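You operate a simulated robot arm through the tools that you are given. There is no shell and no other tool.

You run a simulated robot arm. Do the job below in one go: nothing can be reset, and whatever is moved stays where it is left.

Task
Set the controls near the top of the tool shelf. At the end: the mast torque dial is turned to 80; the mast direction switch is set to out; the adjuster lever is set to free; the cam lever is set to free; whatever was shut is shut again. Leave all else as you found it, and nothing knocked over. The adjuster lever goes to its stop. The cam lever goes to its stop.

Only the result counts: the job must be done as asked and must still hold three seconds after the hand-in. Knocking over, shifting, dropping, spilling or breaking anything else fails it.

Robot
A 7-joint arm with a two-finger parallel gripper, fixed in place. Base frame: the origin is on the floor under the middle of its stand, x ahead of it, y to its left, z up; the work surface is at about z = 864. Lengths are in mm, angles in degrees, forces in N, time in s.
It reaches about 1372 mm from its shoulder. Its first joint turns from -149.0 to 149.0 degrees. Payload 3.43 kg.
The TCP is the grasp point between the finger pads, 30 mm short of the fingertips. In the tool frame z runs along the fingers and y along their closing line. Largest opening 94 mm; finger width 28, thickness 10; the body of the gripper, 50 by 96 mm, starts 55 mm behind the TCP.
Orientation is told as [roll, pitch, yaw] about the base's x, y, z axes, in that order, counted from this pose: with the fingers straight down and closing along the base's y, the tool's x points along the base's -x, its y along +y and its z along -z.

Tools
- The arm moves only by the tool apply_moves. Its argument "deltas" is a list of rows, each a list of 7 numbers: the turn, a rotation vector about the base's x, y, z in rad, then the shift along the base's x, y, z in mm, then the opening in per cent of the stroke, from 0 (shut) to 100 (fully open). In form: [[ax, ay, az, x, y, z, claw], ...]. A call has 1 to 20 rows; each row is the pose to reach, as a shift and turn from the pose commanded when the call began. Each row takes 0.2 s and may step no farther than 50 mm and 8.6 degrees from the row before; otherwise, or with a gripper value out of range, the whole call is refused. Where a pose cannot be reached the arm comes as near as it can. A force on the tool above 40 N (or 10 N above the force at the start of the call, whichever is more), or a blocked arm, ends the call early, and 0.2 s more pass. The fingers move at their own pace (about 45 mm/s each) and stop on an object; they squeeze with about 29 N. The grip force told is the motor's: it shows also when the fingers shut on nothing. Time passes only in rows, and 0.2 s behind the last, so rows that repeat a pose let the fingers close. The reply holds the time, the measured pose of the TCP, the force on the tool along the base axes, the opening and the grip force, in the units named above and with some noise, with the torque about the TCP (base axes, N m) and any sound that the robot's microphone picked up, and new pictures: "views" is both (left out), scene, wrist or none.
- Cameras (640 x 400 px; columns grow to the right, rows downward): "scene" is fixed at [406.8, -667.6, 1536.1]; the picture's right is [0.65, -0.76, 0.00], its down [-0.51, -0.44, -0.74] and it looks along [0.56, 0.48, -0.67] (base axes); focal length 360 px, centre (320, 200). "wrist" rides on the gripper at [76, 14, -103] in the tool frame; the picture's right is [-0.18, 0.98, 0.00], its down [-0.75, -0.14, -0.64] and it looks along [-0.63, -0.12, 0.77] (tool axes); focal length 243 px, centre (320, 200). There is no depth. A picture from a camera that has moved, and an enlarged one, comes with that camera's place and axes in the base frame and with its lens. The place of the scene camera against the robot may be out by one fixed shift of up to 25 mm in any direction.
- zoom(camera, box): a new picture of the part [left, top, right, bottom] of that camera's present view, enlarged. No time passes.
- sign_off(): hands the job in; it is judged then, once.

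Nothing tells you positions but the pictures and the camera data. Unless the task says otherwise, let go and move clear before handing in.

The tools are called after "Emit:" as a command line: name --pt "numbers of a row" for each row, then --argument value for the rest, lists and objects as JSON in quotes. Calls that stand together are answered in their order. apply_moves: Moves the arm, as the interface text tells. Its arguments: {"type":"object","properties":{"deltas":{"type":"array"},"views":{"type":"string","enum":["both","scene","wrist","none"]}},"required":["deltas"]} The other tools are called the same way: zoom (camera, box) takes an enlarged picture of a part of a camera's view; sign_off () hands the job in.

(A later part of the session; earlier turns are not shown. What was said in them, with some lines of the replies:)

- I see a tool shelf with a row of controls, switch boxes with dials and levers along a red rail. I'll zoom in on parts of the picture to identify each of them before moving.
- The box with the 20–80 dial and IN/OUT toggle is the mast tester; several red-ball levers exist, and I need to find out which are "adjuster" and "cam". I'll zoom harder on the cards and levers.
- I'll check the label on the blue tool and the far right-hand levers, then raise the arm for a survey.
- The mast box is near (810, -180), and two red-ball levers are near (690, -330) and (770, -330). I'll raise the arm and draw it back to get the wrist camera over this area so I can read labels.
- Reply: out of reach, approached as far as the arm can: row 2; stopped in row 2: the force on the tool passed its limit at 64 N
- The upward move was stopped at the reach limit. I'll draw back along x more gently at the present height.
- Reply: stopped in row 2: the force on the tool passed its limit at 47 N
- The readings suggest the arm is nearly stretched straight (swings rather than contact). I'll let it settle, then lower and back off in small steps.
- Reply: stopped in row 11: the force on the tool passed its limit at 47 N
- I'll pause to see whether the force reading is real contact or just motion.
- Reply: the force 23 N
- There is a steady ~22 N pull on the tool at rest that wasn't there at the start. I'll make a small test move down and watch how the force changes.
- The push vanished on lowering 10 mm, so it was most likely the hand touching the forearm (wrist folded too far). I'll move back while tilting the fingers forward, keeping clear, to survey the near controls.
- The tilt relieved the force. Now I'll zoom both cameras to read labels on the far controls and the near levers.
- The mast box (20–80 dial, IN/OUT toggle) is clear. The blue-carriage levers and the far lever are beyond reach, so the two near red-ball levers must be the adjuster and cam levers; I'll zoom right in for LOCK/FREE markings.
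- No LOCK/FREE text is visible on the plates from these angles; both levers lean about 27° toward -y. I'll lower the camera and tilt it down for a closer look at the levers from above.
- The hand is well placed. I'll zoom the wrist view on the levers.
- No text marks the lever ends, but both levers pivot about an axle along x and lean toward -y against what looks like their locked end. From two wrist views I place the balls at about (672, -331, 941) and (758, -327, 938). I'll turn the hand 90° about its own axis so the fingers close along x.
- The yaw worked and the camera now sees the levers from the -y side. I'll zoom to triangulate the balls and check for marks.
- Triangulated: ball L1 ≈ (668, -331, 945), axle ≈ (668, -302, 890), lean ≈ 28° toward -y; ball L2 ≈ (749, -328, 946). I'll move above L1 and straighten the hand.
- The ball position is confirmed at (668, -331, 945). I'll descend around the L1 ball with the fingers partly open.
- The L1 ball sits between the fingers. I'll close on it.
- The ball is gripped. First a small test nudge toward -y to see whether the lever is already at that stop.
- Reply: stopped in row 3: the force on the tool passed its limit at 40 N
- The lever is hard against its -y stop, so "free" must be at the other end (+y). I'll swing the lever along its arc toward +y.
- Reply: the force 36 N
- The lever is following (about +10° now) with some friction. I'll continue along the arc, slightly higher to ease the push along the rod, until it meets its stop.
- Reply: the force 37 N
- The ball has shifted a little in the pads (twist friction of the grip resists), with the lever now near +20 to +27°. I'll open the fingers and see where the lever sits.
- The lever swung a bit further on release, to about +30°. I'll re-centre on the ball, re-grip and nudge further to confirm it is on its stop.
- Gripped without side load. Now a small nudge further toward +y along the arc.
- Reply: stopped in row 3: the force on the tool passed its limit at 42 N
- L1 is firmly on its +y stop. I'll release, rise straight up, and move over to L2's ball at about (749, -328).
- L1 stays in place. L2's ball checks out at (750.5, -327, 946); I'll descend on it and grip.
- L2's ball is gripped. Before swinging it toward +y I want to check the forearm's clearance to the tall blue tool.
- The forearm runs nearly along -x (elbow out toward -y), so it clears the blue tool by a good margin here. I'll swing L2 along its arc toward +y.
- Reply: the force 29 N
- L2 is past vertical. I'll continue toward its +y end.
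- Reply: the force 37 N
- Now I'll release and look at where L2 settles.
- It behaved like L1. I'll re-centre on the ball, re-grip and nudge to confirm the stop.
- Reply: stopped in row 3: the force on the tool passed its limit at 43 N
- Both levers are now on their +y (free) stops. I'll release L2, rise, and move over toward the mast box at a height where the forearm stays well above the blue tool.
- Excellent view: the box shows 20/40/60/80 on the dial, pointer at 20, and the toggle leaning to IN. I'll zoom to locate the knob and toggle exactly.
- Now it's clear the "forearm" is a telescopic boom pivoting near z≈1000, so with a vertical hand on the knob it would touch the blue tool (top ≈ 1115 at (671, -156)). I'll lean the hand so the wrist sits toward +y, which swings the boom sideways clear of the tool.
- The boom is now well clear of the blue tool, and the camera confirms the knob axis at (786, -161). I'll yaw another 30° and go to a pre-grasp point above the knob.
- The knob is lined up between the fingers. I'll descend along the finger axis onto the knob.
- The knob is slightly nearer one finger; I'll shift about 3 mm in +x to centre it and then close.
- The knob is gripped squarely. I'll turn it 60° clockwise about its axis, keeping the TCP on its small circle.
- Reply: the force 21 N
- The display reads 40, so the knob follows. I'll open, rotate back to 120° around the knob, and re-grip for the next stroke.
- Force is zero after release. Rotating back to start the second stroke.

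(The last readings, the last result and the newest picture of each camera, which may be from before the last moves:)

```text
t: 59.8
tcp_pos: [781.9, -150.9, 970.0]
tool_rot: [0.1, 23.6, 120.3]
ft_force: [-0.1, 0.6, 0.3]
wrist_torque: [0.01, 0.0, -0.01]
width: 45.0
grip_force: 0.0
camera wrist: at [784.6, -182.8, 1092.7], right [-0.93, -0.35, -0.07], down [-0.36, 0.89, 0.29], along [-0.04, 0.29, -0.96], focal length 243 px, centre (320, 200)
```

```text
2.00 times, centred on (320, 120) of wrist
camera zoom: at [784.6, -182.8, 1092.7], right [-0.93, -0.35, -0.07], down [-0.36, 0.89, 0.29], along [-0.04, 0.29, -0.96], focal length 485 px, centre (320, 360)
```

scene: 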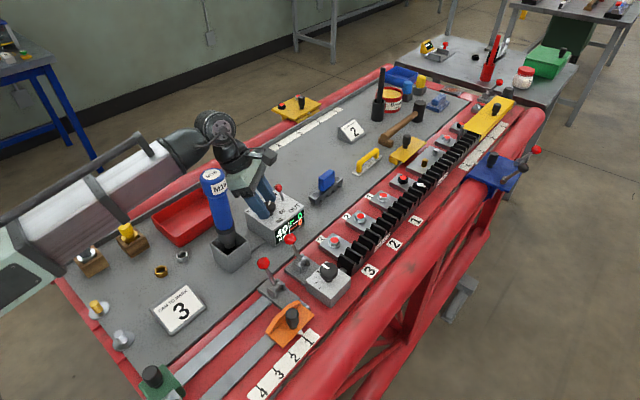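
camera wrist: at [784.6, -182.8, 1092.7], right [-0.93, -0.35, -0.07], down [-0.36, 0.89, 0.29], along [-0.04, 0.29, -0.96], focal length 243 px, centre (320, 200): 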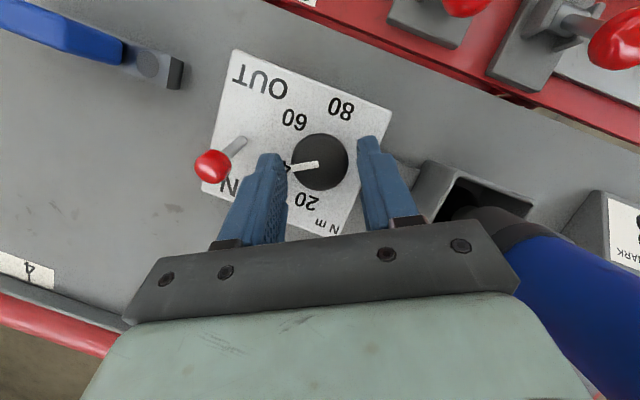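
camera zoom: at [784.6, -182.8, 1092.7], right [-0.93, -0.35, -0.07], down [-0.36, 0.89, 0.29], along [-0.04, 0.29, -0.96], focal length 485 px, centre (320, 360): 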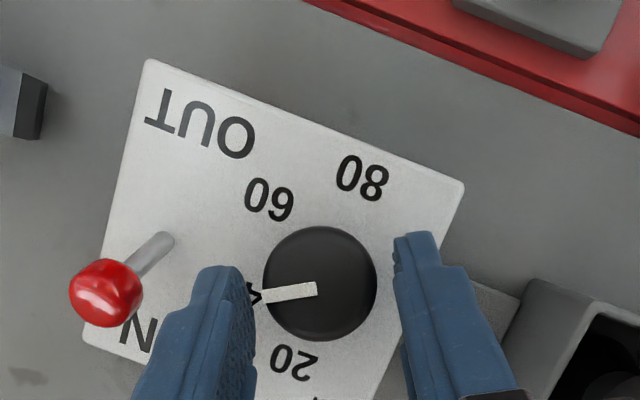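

Centred again with the pointer on 40. Closing (2 mm lower) and turning another 60°.

Emit:
apply_moves --pt "0 0 0 0.3 -0.8 -2 48" --pt "0 0 0 0.3 -0.8 -2 30" --pt "0 0 0 0.3 -0.8 -2 10" --pt "0 0 0 0.3 -0.8 -2 10" --pt "0 0 0 0.3 -0.8 -2 10" --views "none"

Emit:
apply_moves --pt "0 0 -0.0436 0.4 0.22 0 10" --pt "0 0 -0.1309 1.2 0.6 0 10" --pt "0 0 -0.2182 2.07 0.9 0 10" --pt "0 0 -0.3054 2.95 1.14 0 10" --pt "0 0 -0.3927 3.84 1.29 0 10" --pt "0 0 -0.48 4.74 1.37 0 10" --pt "0 0 -0.5672 5.65 1.37 0 10" --pt "0 0 -0.6545 6.56 1.29 0 10" --pt "0 0 -0.7418 7.45 1.14 0 10" --pt "0 0 -0.829 8.33 0.9 0 10" --pt "0 0 -0.9163 9.2 0.6 0 10" --pt "0 0 -1.0036 10 0.22 0 10" --pt "0 0 -1.0472 10.4 0 0 10" --pt "0 0 -1.0472 10.4 0 0 10"

Emit:
zoom --camera "scene" --box '[220, 160, 320, 250]'

Emit:
zoom --camera "wrist" --box '[220, 20, 420, 220]'

```text
t: 61.0
tcp_pos: [781.9, -153.6, 966.0]
tool_rot: [0.2, 23.5, 120.2]
ft_force: [1.4, 0.2, -1.1]
wrist_torque: [0.04, -0.01, 0.02]
width: 33.4
grip_force: 44.9
```

```text
t: 64.0
tcp_pos: [792.4, -152.4, 966.2]
tool_rot: [0.0, 23.6, 60.2]
ft_force: [-4.8, -5.7, 20.2]
wrist_torque: [-0.95, 0.7, 0.0]
width: 33.4
grip_force: 44.9
camera wrist: at [765.3, -169.8, 1090.5], right [-0.77, 0.64, -0.07], down [0.59, 0.75, 0.29], along [0.24, 0.18, -0.96], focal length 243 px, centre (320, 200)
```

scene: 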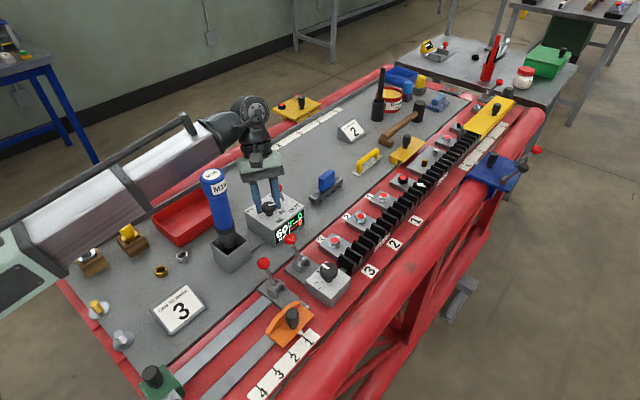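
wrist: 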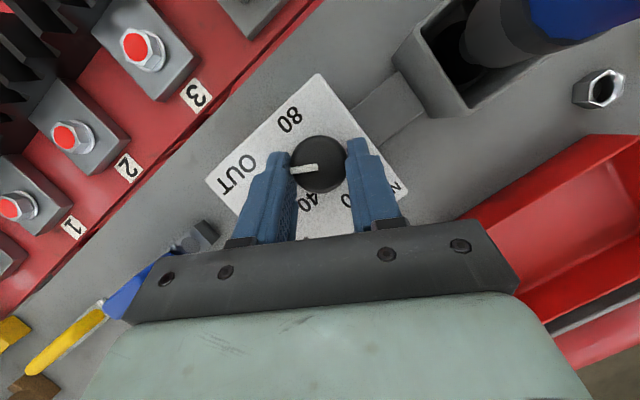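

```text
4.44 times, centred on (270, 205) of scene
camera zoom: at [406.8, -667.6, 1536.1], right [0.65, -0.76, 0.0], down [-0.51, -0.44, -0.74], along [0.56, 0.48, -0.67], focal length 1600 px, centre (542, 178)
```

zoom: 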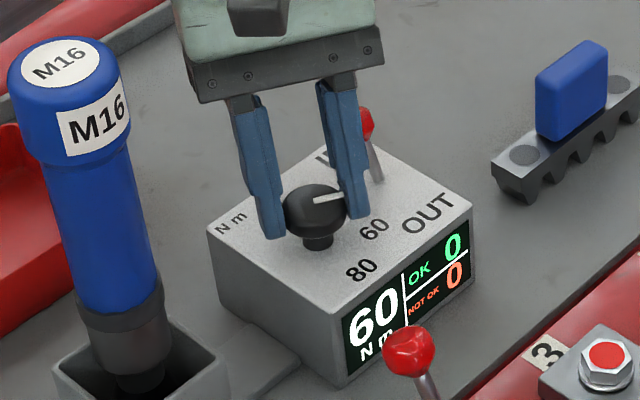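

```text
2.00 times, centred on (320, 120) of wrist
camera zoom: at [765.3, -169.8, 1090.5], right [-0.77, 0.64, -0.07], down [0.59, 0.75, 0.29], along [0.24, 0.18, -0.96], focal length 485 px, centre (320, 360)
```

zoom: 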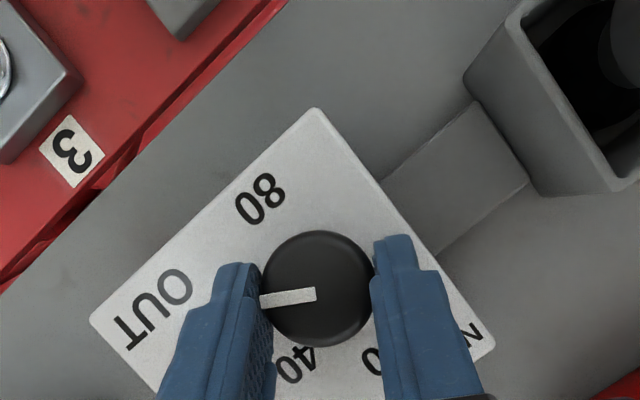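

The display reads 60. Release, rotate back once more, and do the last stroke.

Emit:
apply_moves --pt "0 0 0 0 0 0 30" --pt "0 0 0 0 0 0 48" --pt "0 0 0 0 0 0 48" --pt "0 0 0 0 0 0 48" --pt "0 0 0.0436 -0.4 0.22 0 48" --pt "0 0 0.1309 -1.2 0.6 0 48" --pt "0 0 0.2182 -2.07 0.9 0 48" --pt "0 0 0.3054 -2.95 1.14 0 48" --pt "0 0 0.3927 -3.84 1.29 0 48" --pt "0 0 0.48 -4.74 1.37 0 48" --pt "0 0 0.5672 -5.65 1.37 0 48" --pt "0 0 0.6545 -6.56 1.29 0 48" --pt "0 0 0.7418 -7.45 1.14 0 48" --pt "0 0 0.829 -8.33 0.9 0 48" --pt "0 0 0.9163 -9.2 0.6 0 48" --pt "0 0 1.0036 -10 0.22 0 48" --pt "0 0 1.0472 -10.4 0 0 48" --pt "0 0 1.0472 -10.4 0 0 48"

Emit:
zoom --camera "wrist" --box '[220, 20, 420, 220]'

```text
t: 67.8
tcp_pos: [784.7, -151.4, 964.8]
tool_rot: [0.2, 23.6, 120.3]
ft_force: [-0.2, -0.1, 0.3]
wrist_torque: [-0.04, 0.03, 0.01]
width: 45.0
grip_force: 0.0
camera wrist: at [786.0, -183.6, 1089.4], right [-0.93, -0.35, -0.07], down [-0.36, 0.89, 0.29], along [-0.04, 0.29, -0.96], focal length 243 px, centre (320, 200)
```

scene: 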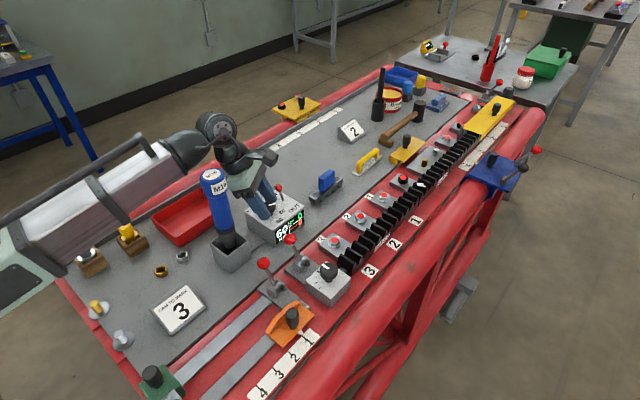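
wrist: 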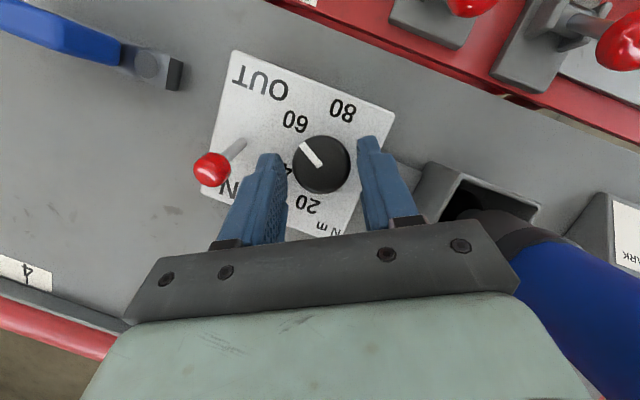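

```text
2.00 times, centred on (320, 120) of wrist
camera zoom: at [786.0, -183.6, 1089.4], right [-0.93, -0.35, -0.07], down [-0.36, 0.89, 0.29], along [-0.04, 0.29, -0.96], focal length 485 px, centre (320, 360)
```

zoom: 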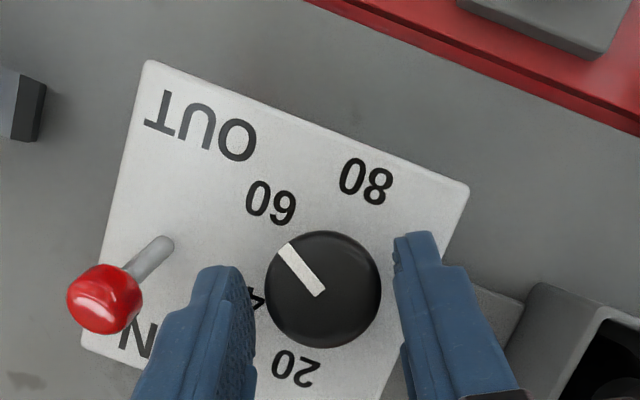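

Pointer is near 60 (about -25°). I'll grip again, slightly higher, and turn 60°, then check before a final trim.

Emit:
apply_moves --pt "0 0 0 -1 -0.8 1.5 48" --pt "0 0 0 -1 -0.8 1.5 30" --pt "0 0 0 -1 -0.8 1.5 10" --pt "0 0 0 -1 -0.8 1.5 10" --pt "0 0 0 -1 -0.8 1.5 10" --views "none"

Emit:
apply_moves --pt "0 0 -0.0436 0.4 0.22 0 10" --pt "0 0 -0.1309 1.2 0.6 0 10" --pt "0 0 -0.2182 2.07 0.9 0 10" --pt "0 0 -0.3054 2.95 1.14 0 10" --pt "0 0 -0.3927 3.84 1.29 0 10" --pt "0 0 -0.48 4.74 1.37 0 10" --pt "0 0 -0.5672 5.65 1.37 0 10" --pt "0 0 -0.6545 6.56 1.29 0 10" --pt "0 0 -0.7418 7.45 1.14 0 10" --pt "0 0 -0.829 8.33 0.9 0 10" --pt "0 0 -0.9163 9.2 0.6 0 10" --pt "0 0 -1.0036 10 0.22 0 10" --pt "0 0 -1.0472 10.4 0 0 10" --pt "0 0 -1.0472 10.4 0 0 10"

Emit:
zoom --camera "scene" --box '[220, 160, 320, 250]'

Emit:
zoom --camera "wrist" --box '[220, 20, 420, 220]'

```text
t: 69.0
tcp_pos: [783.5, -152.6, 967.5]
tool_rot: [0.1, 23.6, 120.3]
ft_force: [0.2, -0.6, 1.6]
wrist_torque: [0.05, 0.07, 0.02]
width: 33.4
grip_force: 44.8
```

```text
t: 71.8
tcp_pos: [792.9, -153.8, 966.8]
tool_rot: [0.2, 23.6, 60.6]
ft_force: [3.1, -2.2, -9.7]
wrist_torque: [-0.35, 0.15, 0.05]
width: 33.4
grip_force: 44.8
stopped in row 14: the force on the tool passed its limit at 41 N (the readings are from after the stop); the commanded pose is now the measured one
camera wrist: at [765.6, -170.7, 1091.2], right [-0.77, 0.63, -0.07], down [0.59, 0.75, 0.29], along [0.23, 0.18, -0.96], focal length 243 px, centre (320, 200)
```

scene: 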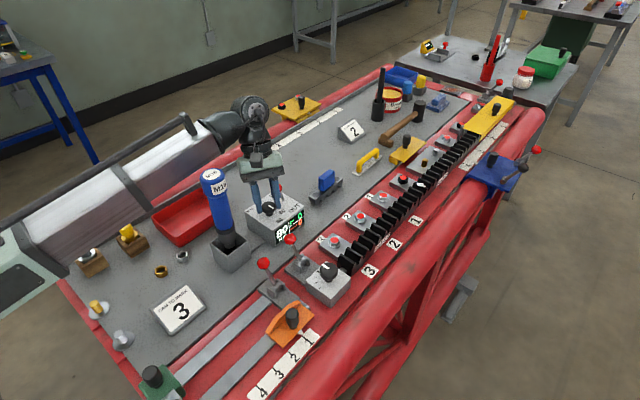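
wrist: 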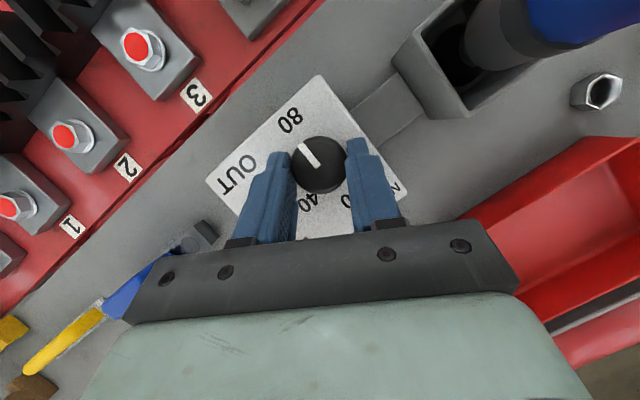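

```text
4.44 times, centred on (270, 205) of scene
camera zoom: at [406.8, -667.6, 1536.1], right [0.65, -0.76, 0.0], down [-0.51, -0.44, -0.74], along [0.56, 0.48, -0.67], focal length 1600 px, centre (542, 178)
```

zoom: 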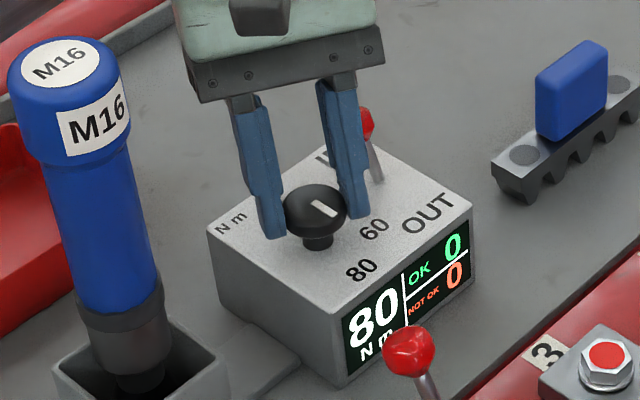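

```text
2.00 times, centred on (320, 120) of wrist
camera zoom: at [765.6, -170.7, 1091.2], right [-0.77, 0.63, -0.07], down [0.59, 0.75, 0.29], along [0.23, 0.18, -0.96], focal length 485 px, centre (320, 360)
```

zoom: 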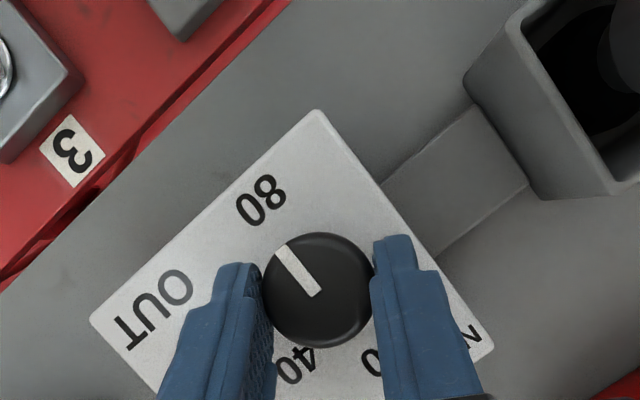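

The display reads 80 and the pointer points at 80. I'll release and back straight out along the finger axis.

Emit:
apply_moves --pt "0 0 0 0 0 0 30" --pt "0 0 0 0 0 0 48" --pt "0 0 0 0 0 0 48" --pt "0 0 0 0 0 0 48" --views "none"

Emit:
zoom --camera "wrist" --box '[220, 20, 420, 220]'

Emit:
zoom --camera "scene" --box '[220, 160, 320, 250]'

```text
t: 72.8
tcp_pos: [793.6, -152.5, 968.3]
tool_rot: [0.1, 23.5, 60.4]
ft_force: [-0.1, 0.5, -0.6]
wrist_torque: [-0.01, 0.02, -0.04]
width: 45.2
grip_force: 0.1
```

```text
2.00 times, centred on (320, 120) of wrist
camera zoom: at [765.0, -170.4, 1091.9], right [-0.77, 0.63, -0.07], down [0.59, 0.75, 0.29], along [0.23, 0.18, -0.96], focal length 485 px, centre (320, 360)
```

zoom: 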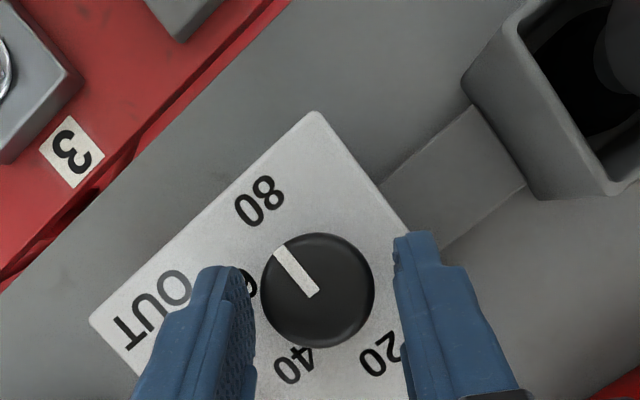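

```text
4.44 times, centred on (270, 205) of scene
camera zoom: at [406.8, -667.6, 1536.1], right [0.65, -0.76, 0.0], down [-0.51, -0.44, -0.74], along [0.56, 0.48, -0.67], focal length 1600 px, centre (542, 178)
```

zoom: 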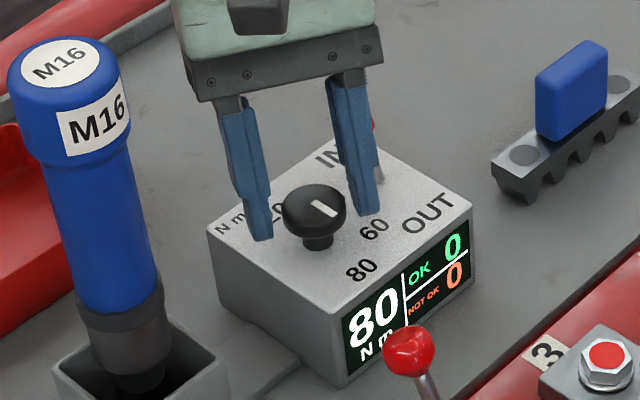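

The dial holds at 80. I'll back out along the finger axis, then turn the hand to close along x again and shut the fingers to push the toggle.

Emit:
apply_moves --pt "0 0 0 1.2 2.1 5.5 48" --pt "0 0 0 3.6 6.3 16.5 48" --pt "0 0 0 6.6 11.5 30 48" --pt "0 0 0 9.6 16.7 44 48" --pt "0 0 0 12.6 21.9 57.5 48" --pt "0 0 0 15 26 69 48" --pt "0 0 0.05 17 29 73 48" --pt "0 0 0.13 22 33 75 30" --pt "0 0 0.22 29 38 75 10" --pt "0 0 0.31 36 43 75 0" --pt "0 0 0.4 42 48 75 0" --pt "0 0 0.47 46 51.5 75 0" --pt "0 0 0.51 48 52.5 75 0" --pt "0 0 0.517 48.5 52.5 75 0" --pt "0 0 0.517 48.5 52.5 75 0"

```text
t: 76.0
tcp_pos: [839.3, -99.8, 1043.0]
tool_rot: [0.3, 23.5, 90.2]
ft_force: [-0.2, -0.2, 0.0]
wrist_torque: [0.03, 0.0, -0.02]
width: 0.0
grip_force: 29.2
camera wrist: at [825.2, -128.1, 1167.6], right [-0.98, 0.17, -0.07], down [0.14, 0.95, 0.29], along [0.11, 0.27, -0.96], focal length 243 px, centre (320, 200)
```

scene: 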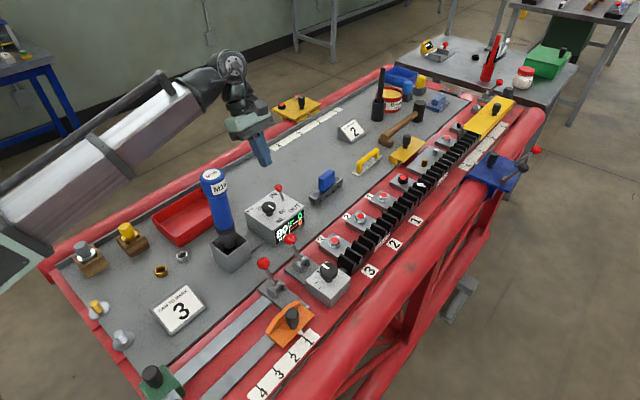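
wrist: 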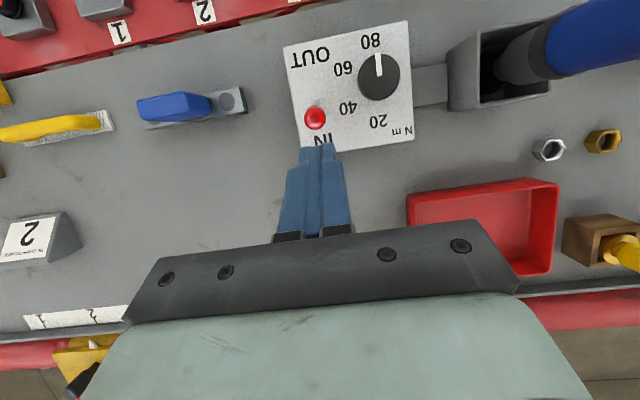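

The toggle ball is at (841, -139, 962), in line with the closed fingers. I'll descend on its +y side.

Emit:
apply_moves --pt "0 0 0 0.5 0.5 -7 0" --pt "0 0 0 1.2 1.3 -18 0" --pt "0 0 0 1.2 1.3 -30 0" --pt "0 0 0 1.2 1.3 -43 0" --pt "0 0 0 1.2 1.3 -55 0" --pt "0 0 0 1.2 1.3 -64 0" --pt "0 0 0 1.2 1.3 -70 0" --pt "0 0 0 1.2 1.3 -71 0"

Emit:
zoom --camera "scene" --box '[220, 140, 320, 250]'

Emit:
zoom --camera "wrist" --box '[220, 20, 420, 220]'

```text
t: 77.8
tcp_pos: [842.1, -101.6, 972.8]
tool_rot: [0.1, 23.5, 90.2]
ft_force: [0.4, 0.3, -0.3]
wrist_torque: [0.01, 0.01, -0.01]
width: 0.2
grip_force: 28.8
camera wrist: at [827.6, -128.8, 1096.8], right [-0.98, 0.17, -0.07], down [0.14, 0.95, 0.29], along [0.11, 0.27, -0.96], focal length 243 px, centre (320, 200)
```

scene: 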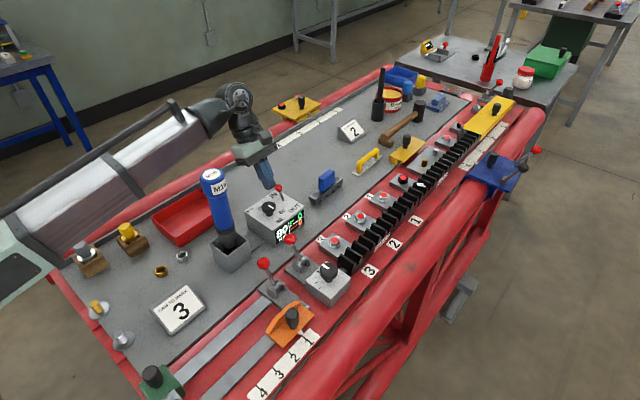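
wrist: 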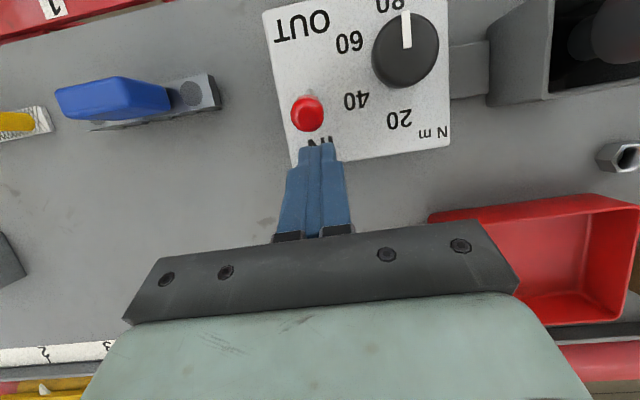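

```text
3.64 times, centred on (270, 195) of scene
camera zoom: at [406.8, -667.6, 1536.1], right [0.65, -0.76, 0.0], down [-0.51, -0.44, -0.74], along [0.56, 0.48, -0.67], focal length 1309 px, centre (502, 218)
```

zoom: 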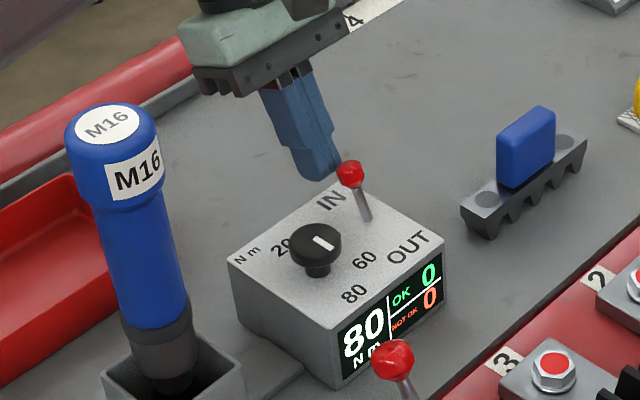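

```text
2.00 times, centred on (320, 120) of wrist
camera zoom: at [827.6, -128.8, 1096.8], right [-0.98, 0.17, -0.07], down [0.14, 0.95, 0.29], along [0.11, 0.27, -0.96], focal length 485 px, centre (320, 360)
```

zoom: 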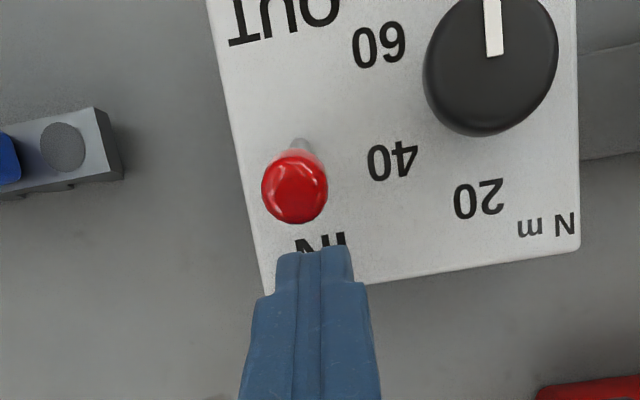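

Aligned. Now I'll push the toggle toward OUT (-y) in small steps.

Emit:
apply_moves --pt "0 0 0 0 -4 0 0" --pt "0 0 0 0 -8 0 0" --pt "0 0 0 0 -12 0 0" --pt "0 0 0 0 -16 0 0" --pt "0 0 0 0 -20 0 0" --pt "0 0 0 0 -24 0 0" --pt "0 0 0 0 -28 0 0" --pt "0 0 0 0 -32 0 0" --pt "0 0 0 0 -35 0 0"

Emit:
zoom --camera "scene" --box '[220, 140, 320, 250]'

Emit:
zoom --camera "wrist" --box '[220, 20, 420, 220]'

```text
t: 79.8
tcp_pos: [842.4, -134.6, 971.2]
tool_rot: [0.2, 23.6, 90.1]
ft_force: [0.2, 0.7, 0.5]
wrist_torque: [-0.04, -0.01, 0.01]
width: 0.1
grip_force: 29.1
camera wrist: at [827.1, -162.3, 1094.5], right [-0.98, 0.17, -0.07], down [0.14, 0.95, 0.29], along [0.11, 0.27, -0.96], focal length 243 px, centre (320, 200)
```

scene: 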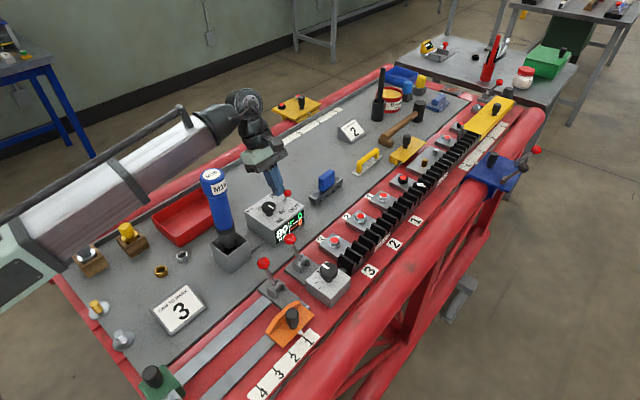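
wrist: 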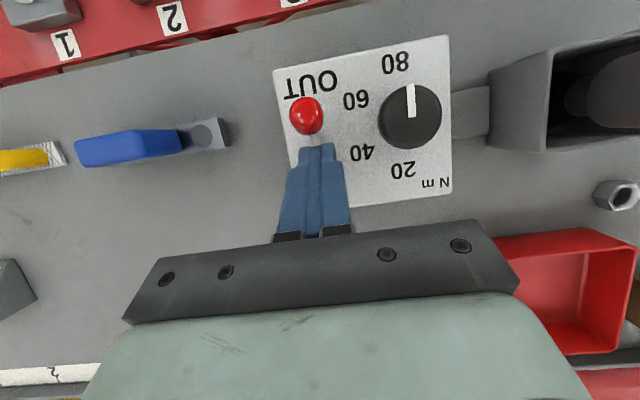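

```text
3.64 times, centred on (270, 195) of scene
camera zoom: at [406.8, -667.6, 1536.1], right [0.65, -0.76, 0.0], down [-0.51, -0.44, -0.74], along [0.56, 0.48, -0.67], focal length 1309 px, centre (502, 218)
```

zoom: 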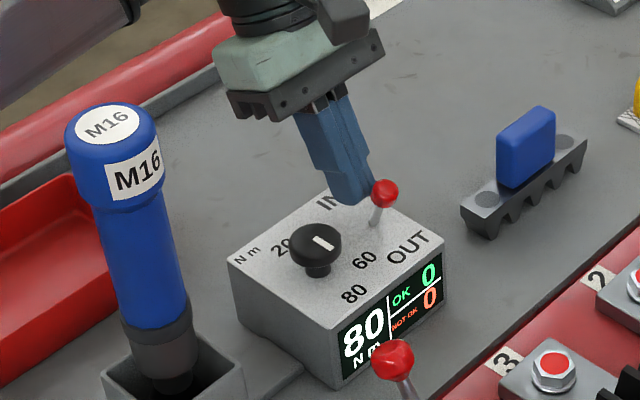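

```text
2.00 times, centred on (320, 120) of wrist
camera zoom: at [827.1, -162.3, 1094.5], right [-0.98, 0.17, -0.07], down [0.14, 0.95, 0.29], along [0.11, 0.27, -0.96], focal length 485 px, centre (320, 360)
```

zoom: 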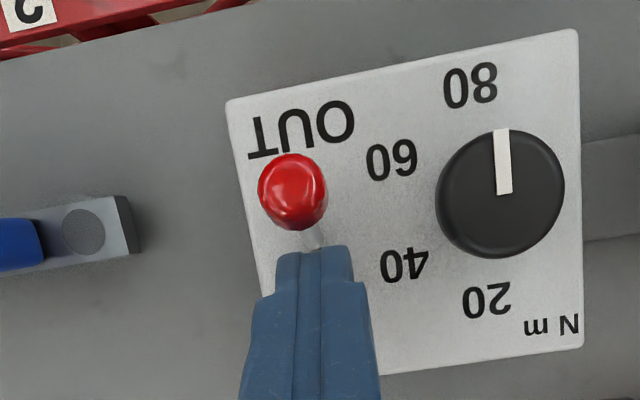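

The toggle snapped over to OUT and stands clear of the fingers. I'll back away toward +y, rise, and then inspect everything.

Emit:
apply_moves --pt "0 0 0 0 4 0 0" --pt "0 0 0 0 12 2 0" --pt "0 0 0 0 22 6 0" --pt "0 0 0 0 32 14 0" --pt "0 0 0 0 38 28 0" --pt "0 0 0 0 40 46 0" --pt "0 0 0 0 40 66 0" --pt "0 0 0 0 40 84 10" --pt "0 0 0 0 40 96 20" --pt "0 0 0 0 40 100 30" --pt "0 0 0 0 40 100 30"

Emit:
zoom --camera "scene" --box '[220, 160, 340, 260]'

Emit:
zoom --camera "scene" --box '[240, 230, 360, 330]'

Emit:
zoom --camera "wrist" --box '[240, 0, 440, 150]'

```text
t: 82.2
tcp_pos: [841.0, -94.4, 1071.6]
tool_rot: [0.2, 23.6, 90.2]
ft_force: [-0.5, 0.9, 0.1]
wrist_torque: [-0.04, -0.01, -0.02]
width: 28.1
grip_force: 0.2
camera wrist: at [826.7, -122.3, 1194.8], right [-0.98, 0.17, -0.07], down [0.14, 0.95, 0.29], along [0.11, 0.27, -0.96], focal length 243 px, centre (320, 200)
```

scene: 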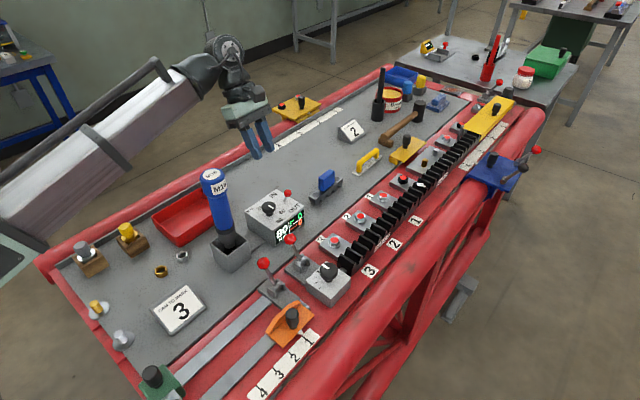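
wrist: 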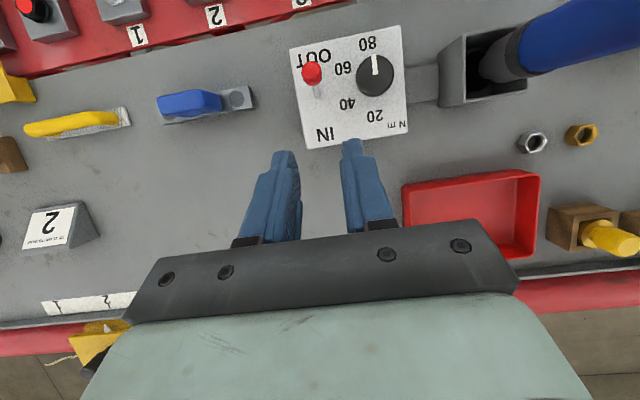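

```text
4.00 times, centred on (280, 210) of scene
camera zoom: at [406.8, -667.6, 1536.1], right [0.65, -0.76, 0.0], down [-0.51, -0.44, -0.74], along [0.56, 0.48, -0.67], focal length 1440 px, centre (480, 160)
```

zoom: 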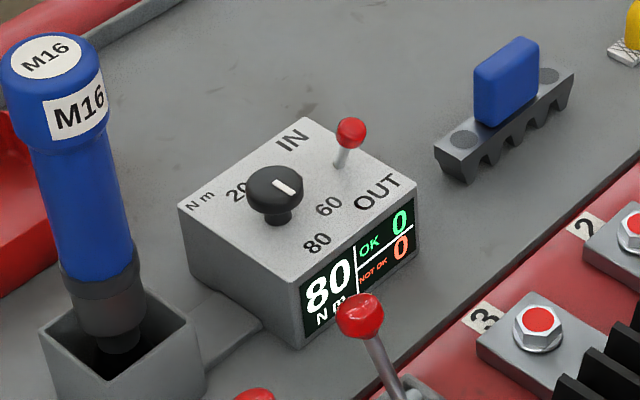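

```text
4.00 times, centred on (300, 280) of scene
camera zoom: at [406.8, -667.6, 1536.1], right [0.65, -0.76, 0.0], down [-0.51, -0.44, -0.74], along [0.56, 0.48, -0.67], focal length 1440 px, centre (400, -120)
```

zoom: 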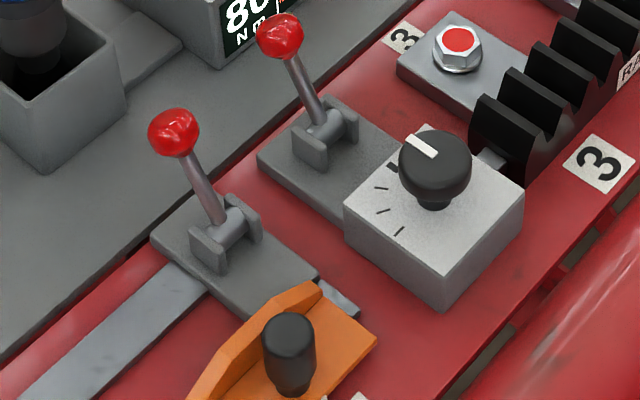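

```text
2.67 times, centred on (340, 75) of wrist
camera zoom: at [826.7, -122.3, 1194.8], right [-0.98, 0.17, -0.07], down [0.14, 0.95, 0.29], along [0.11, 0.27, -0.96], focal length 647 px, centre (267, 533)
```

zoom: 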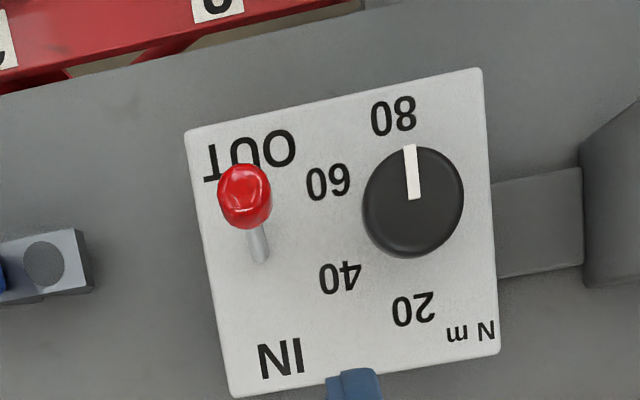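

The dial reads 80, the toggle is at OUT, both levers rest on their free stops, and everything else looks untouched. I'll wait a few seconds with the arm clear to confirm it all holds.

Emit:
apply_moves --pt "0 0 0 0 5 5 30" --pt "0 0 0 0 15 15 30" --pt "0 0 0 0 20 20 30" --pt "0 0 0 0 20 20 30" --pt "0 0 0 0 20 20 30" --pt "0 0 0 0 20 20 30" --pt "0 0 0 0 20 20 30" --pt "0 0 0 0 20 20 30" --pt "0 0 0 0 20 20 30" --pt "0 0 0 0 20 20 30" --pt "0 0 0 0 20 20 30" --pt "0 0 0 0 20 20 30" --pt "0 0 0 0 20 20 30" --pt "0 0 0 0 20 20 30" --pt "0 0 0 0 20 20 30"

Emit:
zoom --camera "scene" --box '[200, 160, 360, 320]'

```text
t: 85.4
tcp_pos: [840.8, -73.3, 1092.6]
tool_rot: [0.2, 23.5, 90.1]
ft_force: [0.6, 0.7, -0.9]
wrist_torque: [0.01, -0.02, 0.01]
width: 28.0
grip_force: 0.0
camera wrist: at [826.3, -101.4, 1216.6], right [-0.98, 0.17, -0.07], down [0.14, 0.95, 0.29], along [0.11, 0.27, -0.96], focal length 243 px, centre (320, 200)
```

scene: 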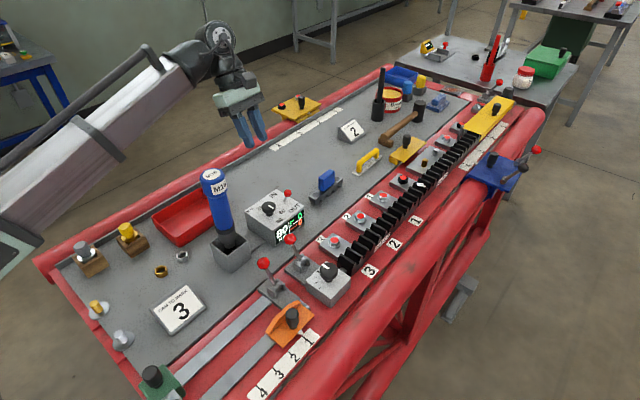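
wrist: 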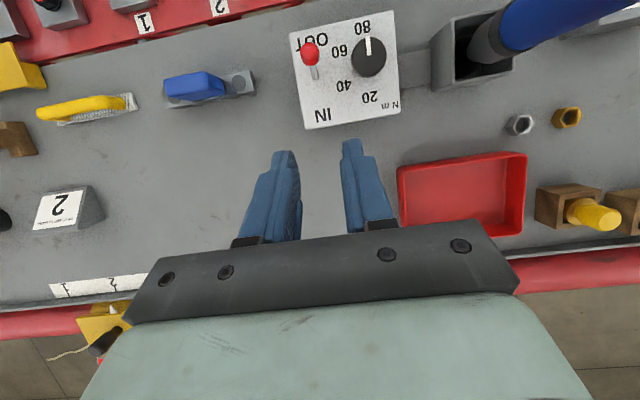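

```text
2.50 times, centred on (280, 240) of scene
camera zoom: at [406.8, -667.6, 1536.1], right [0.65, -0.76, 0.0], down [-0.51, -0.44, -0.74], along [0.56, 0.48, -0.67], focal length 900 px, centre (420, 100)
```

zoom: 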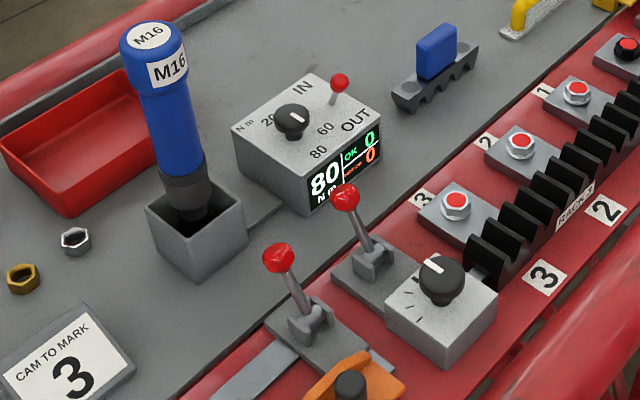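

Everything has held for over three seconds: dial at 80, switch at OUT, both levers on their free stops, and nothing else moved. The hand is clear and empty, so I'm handing the job in.

Emit:
sign_off

```text
The job is handed in.
```

The mast torque dial is at 80, the mast direction switch is at OUT, and I set both levers to what I take to be free. All four held for more than three seconds with the hand clear before I handed in.

- **Dial and switch:** the box display reads 80 N m with the pointer on 80. The toggle snapped over to OUT.
- **Levers:** nothing on the shelf labels the levers or their free and locked ends. I took the two red-ball levers beside the mast box as the adjuster and cam levers, because every other lever is beyond the arm's reach. Both started against their near stop (the edge with the red tube), so I swung each one to its far stop (toward the mast box) as "free" and pushed until it was blocked. If "free" is actually the near end, or a different lever was meant, that part is wrong.
- **Everything else:** I opened nothing, and I saw nothing else shifted, dropped or knocked over. The hand touched the arm's own boom early on while moving clear; it touched nothing on the shelf.
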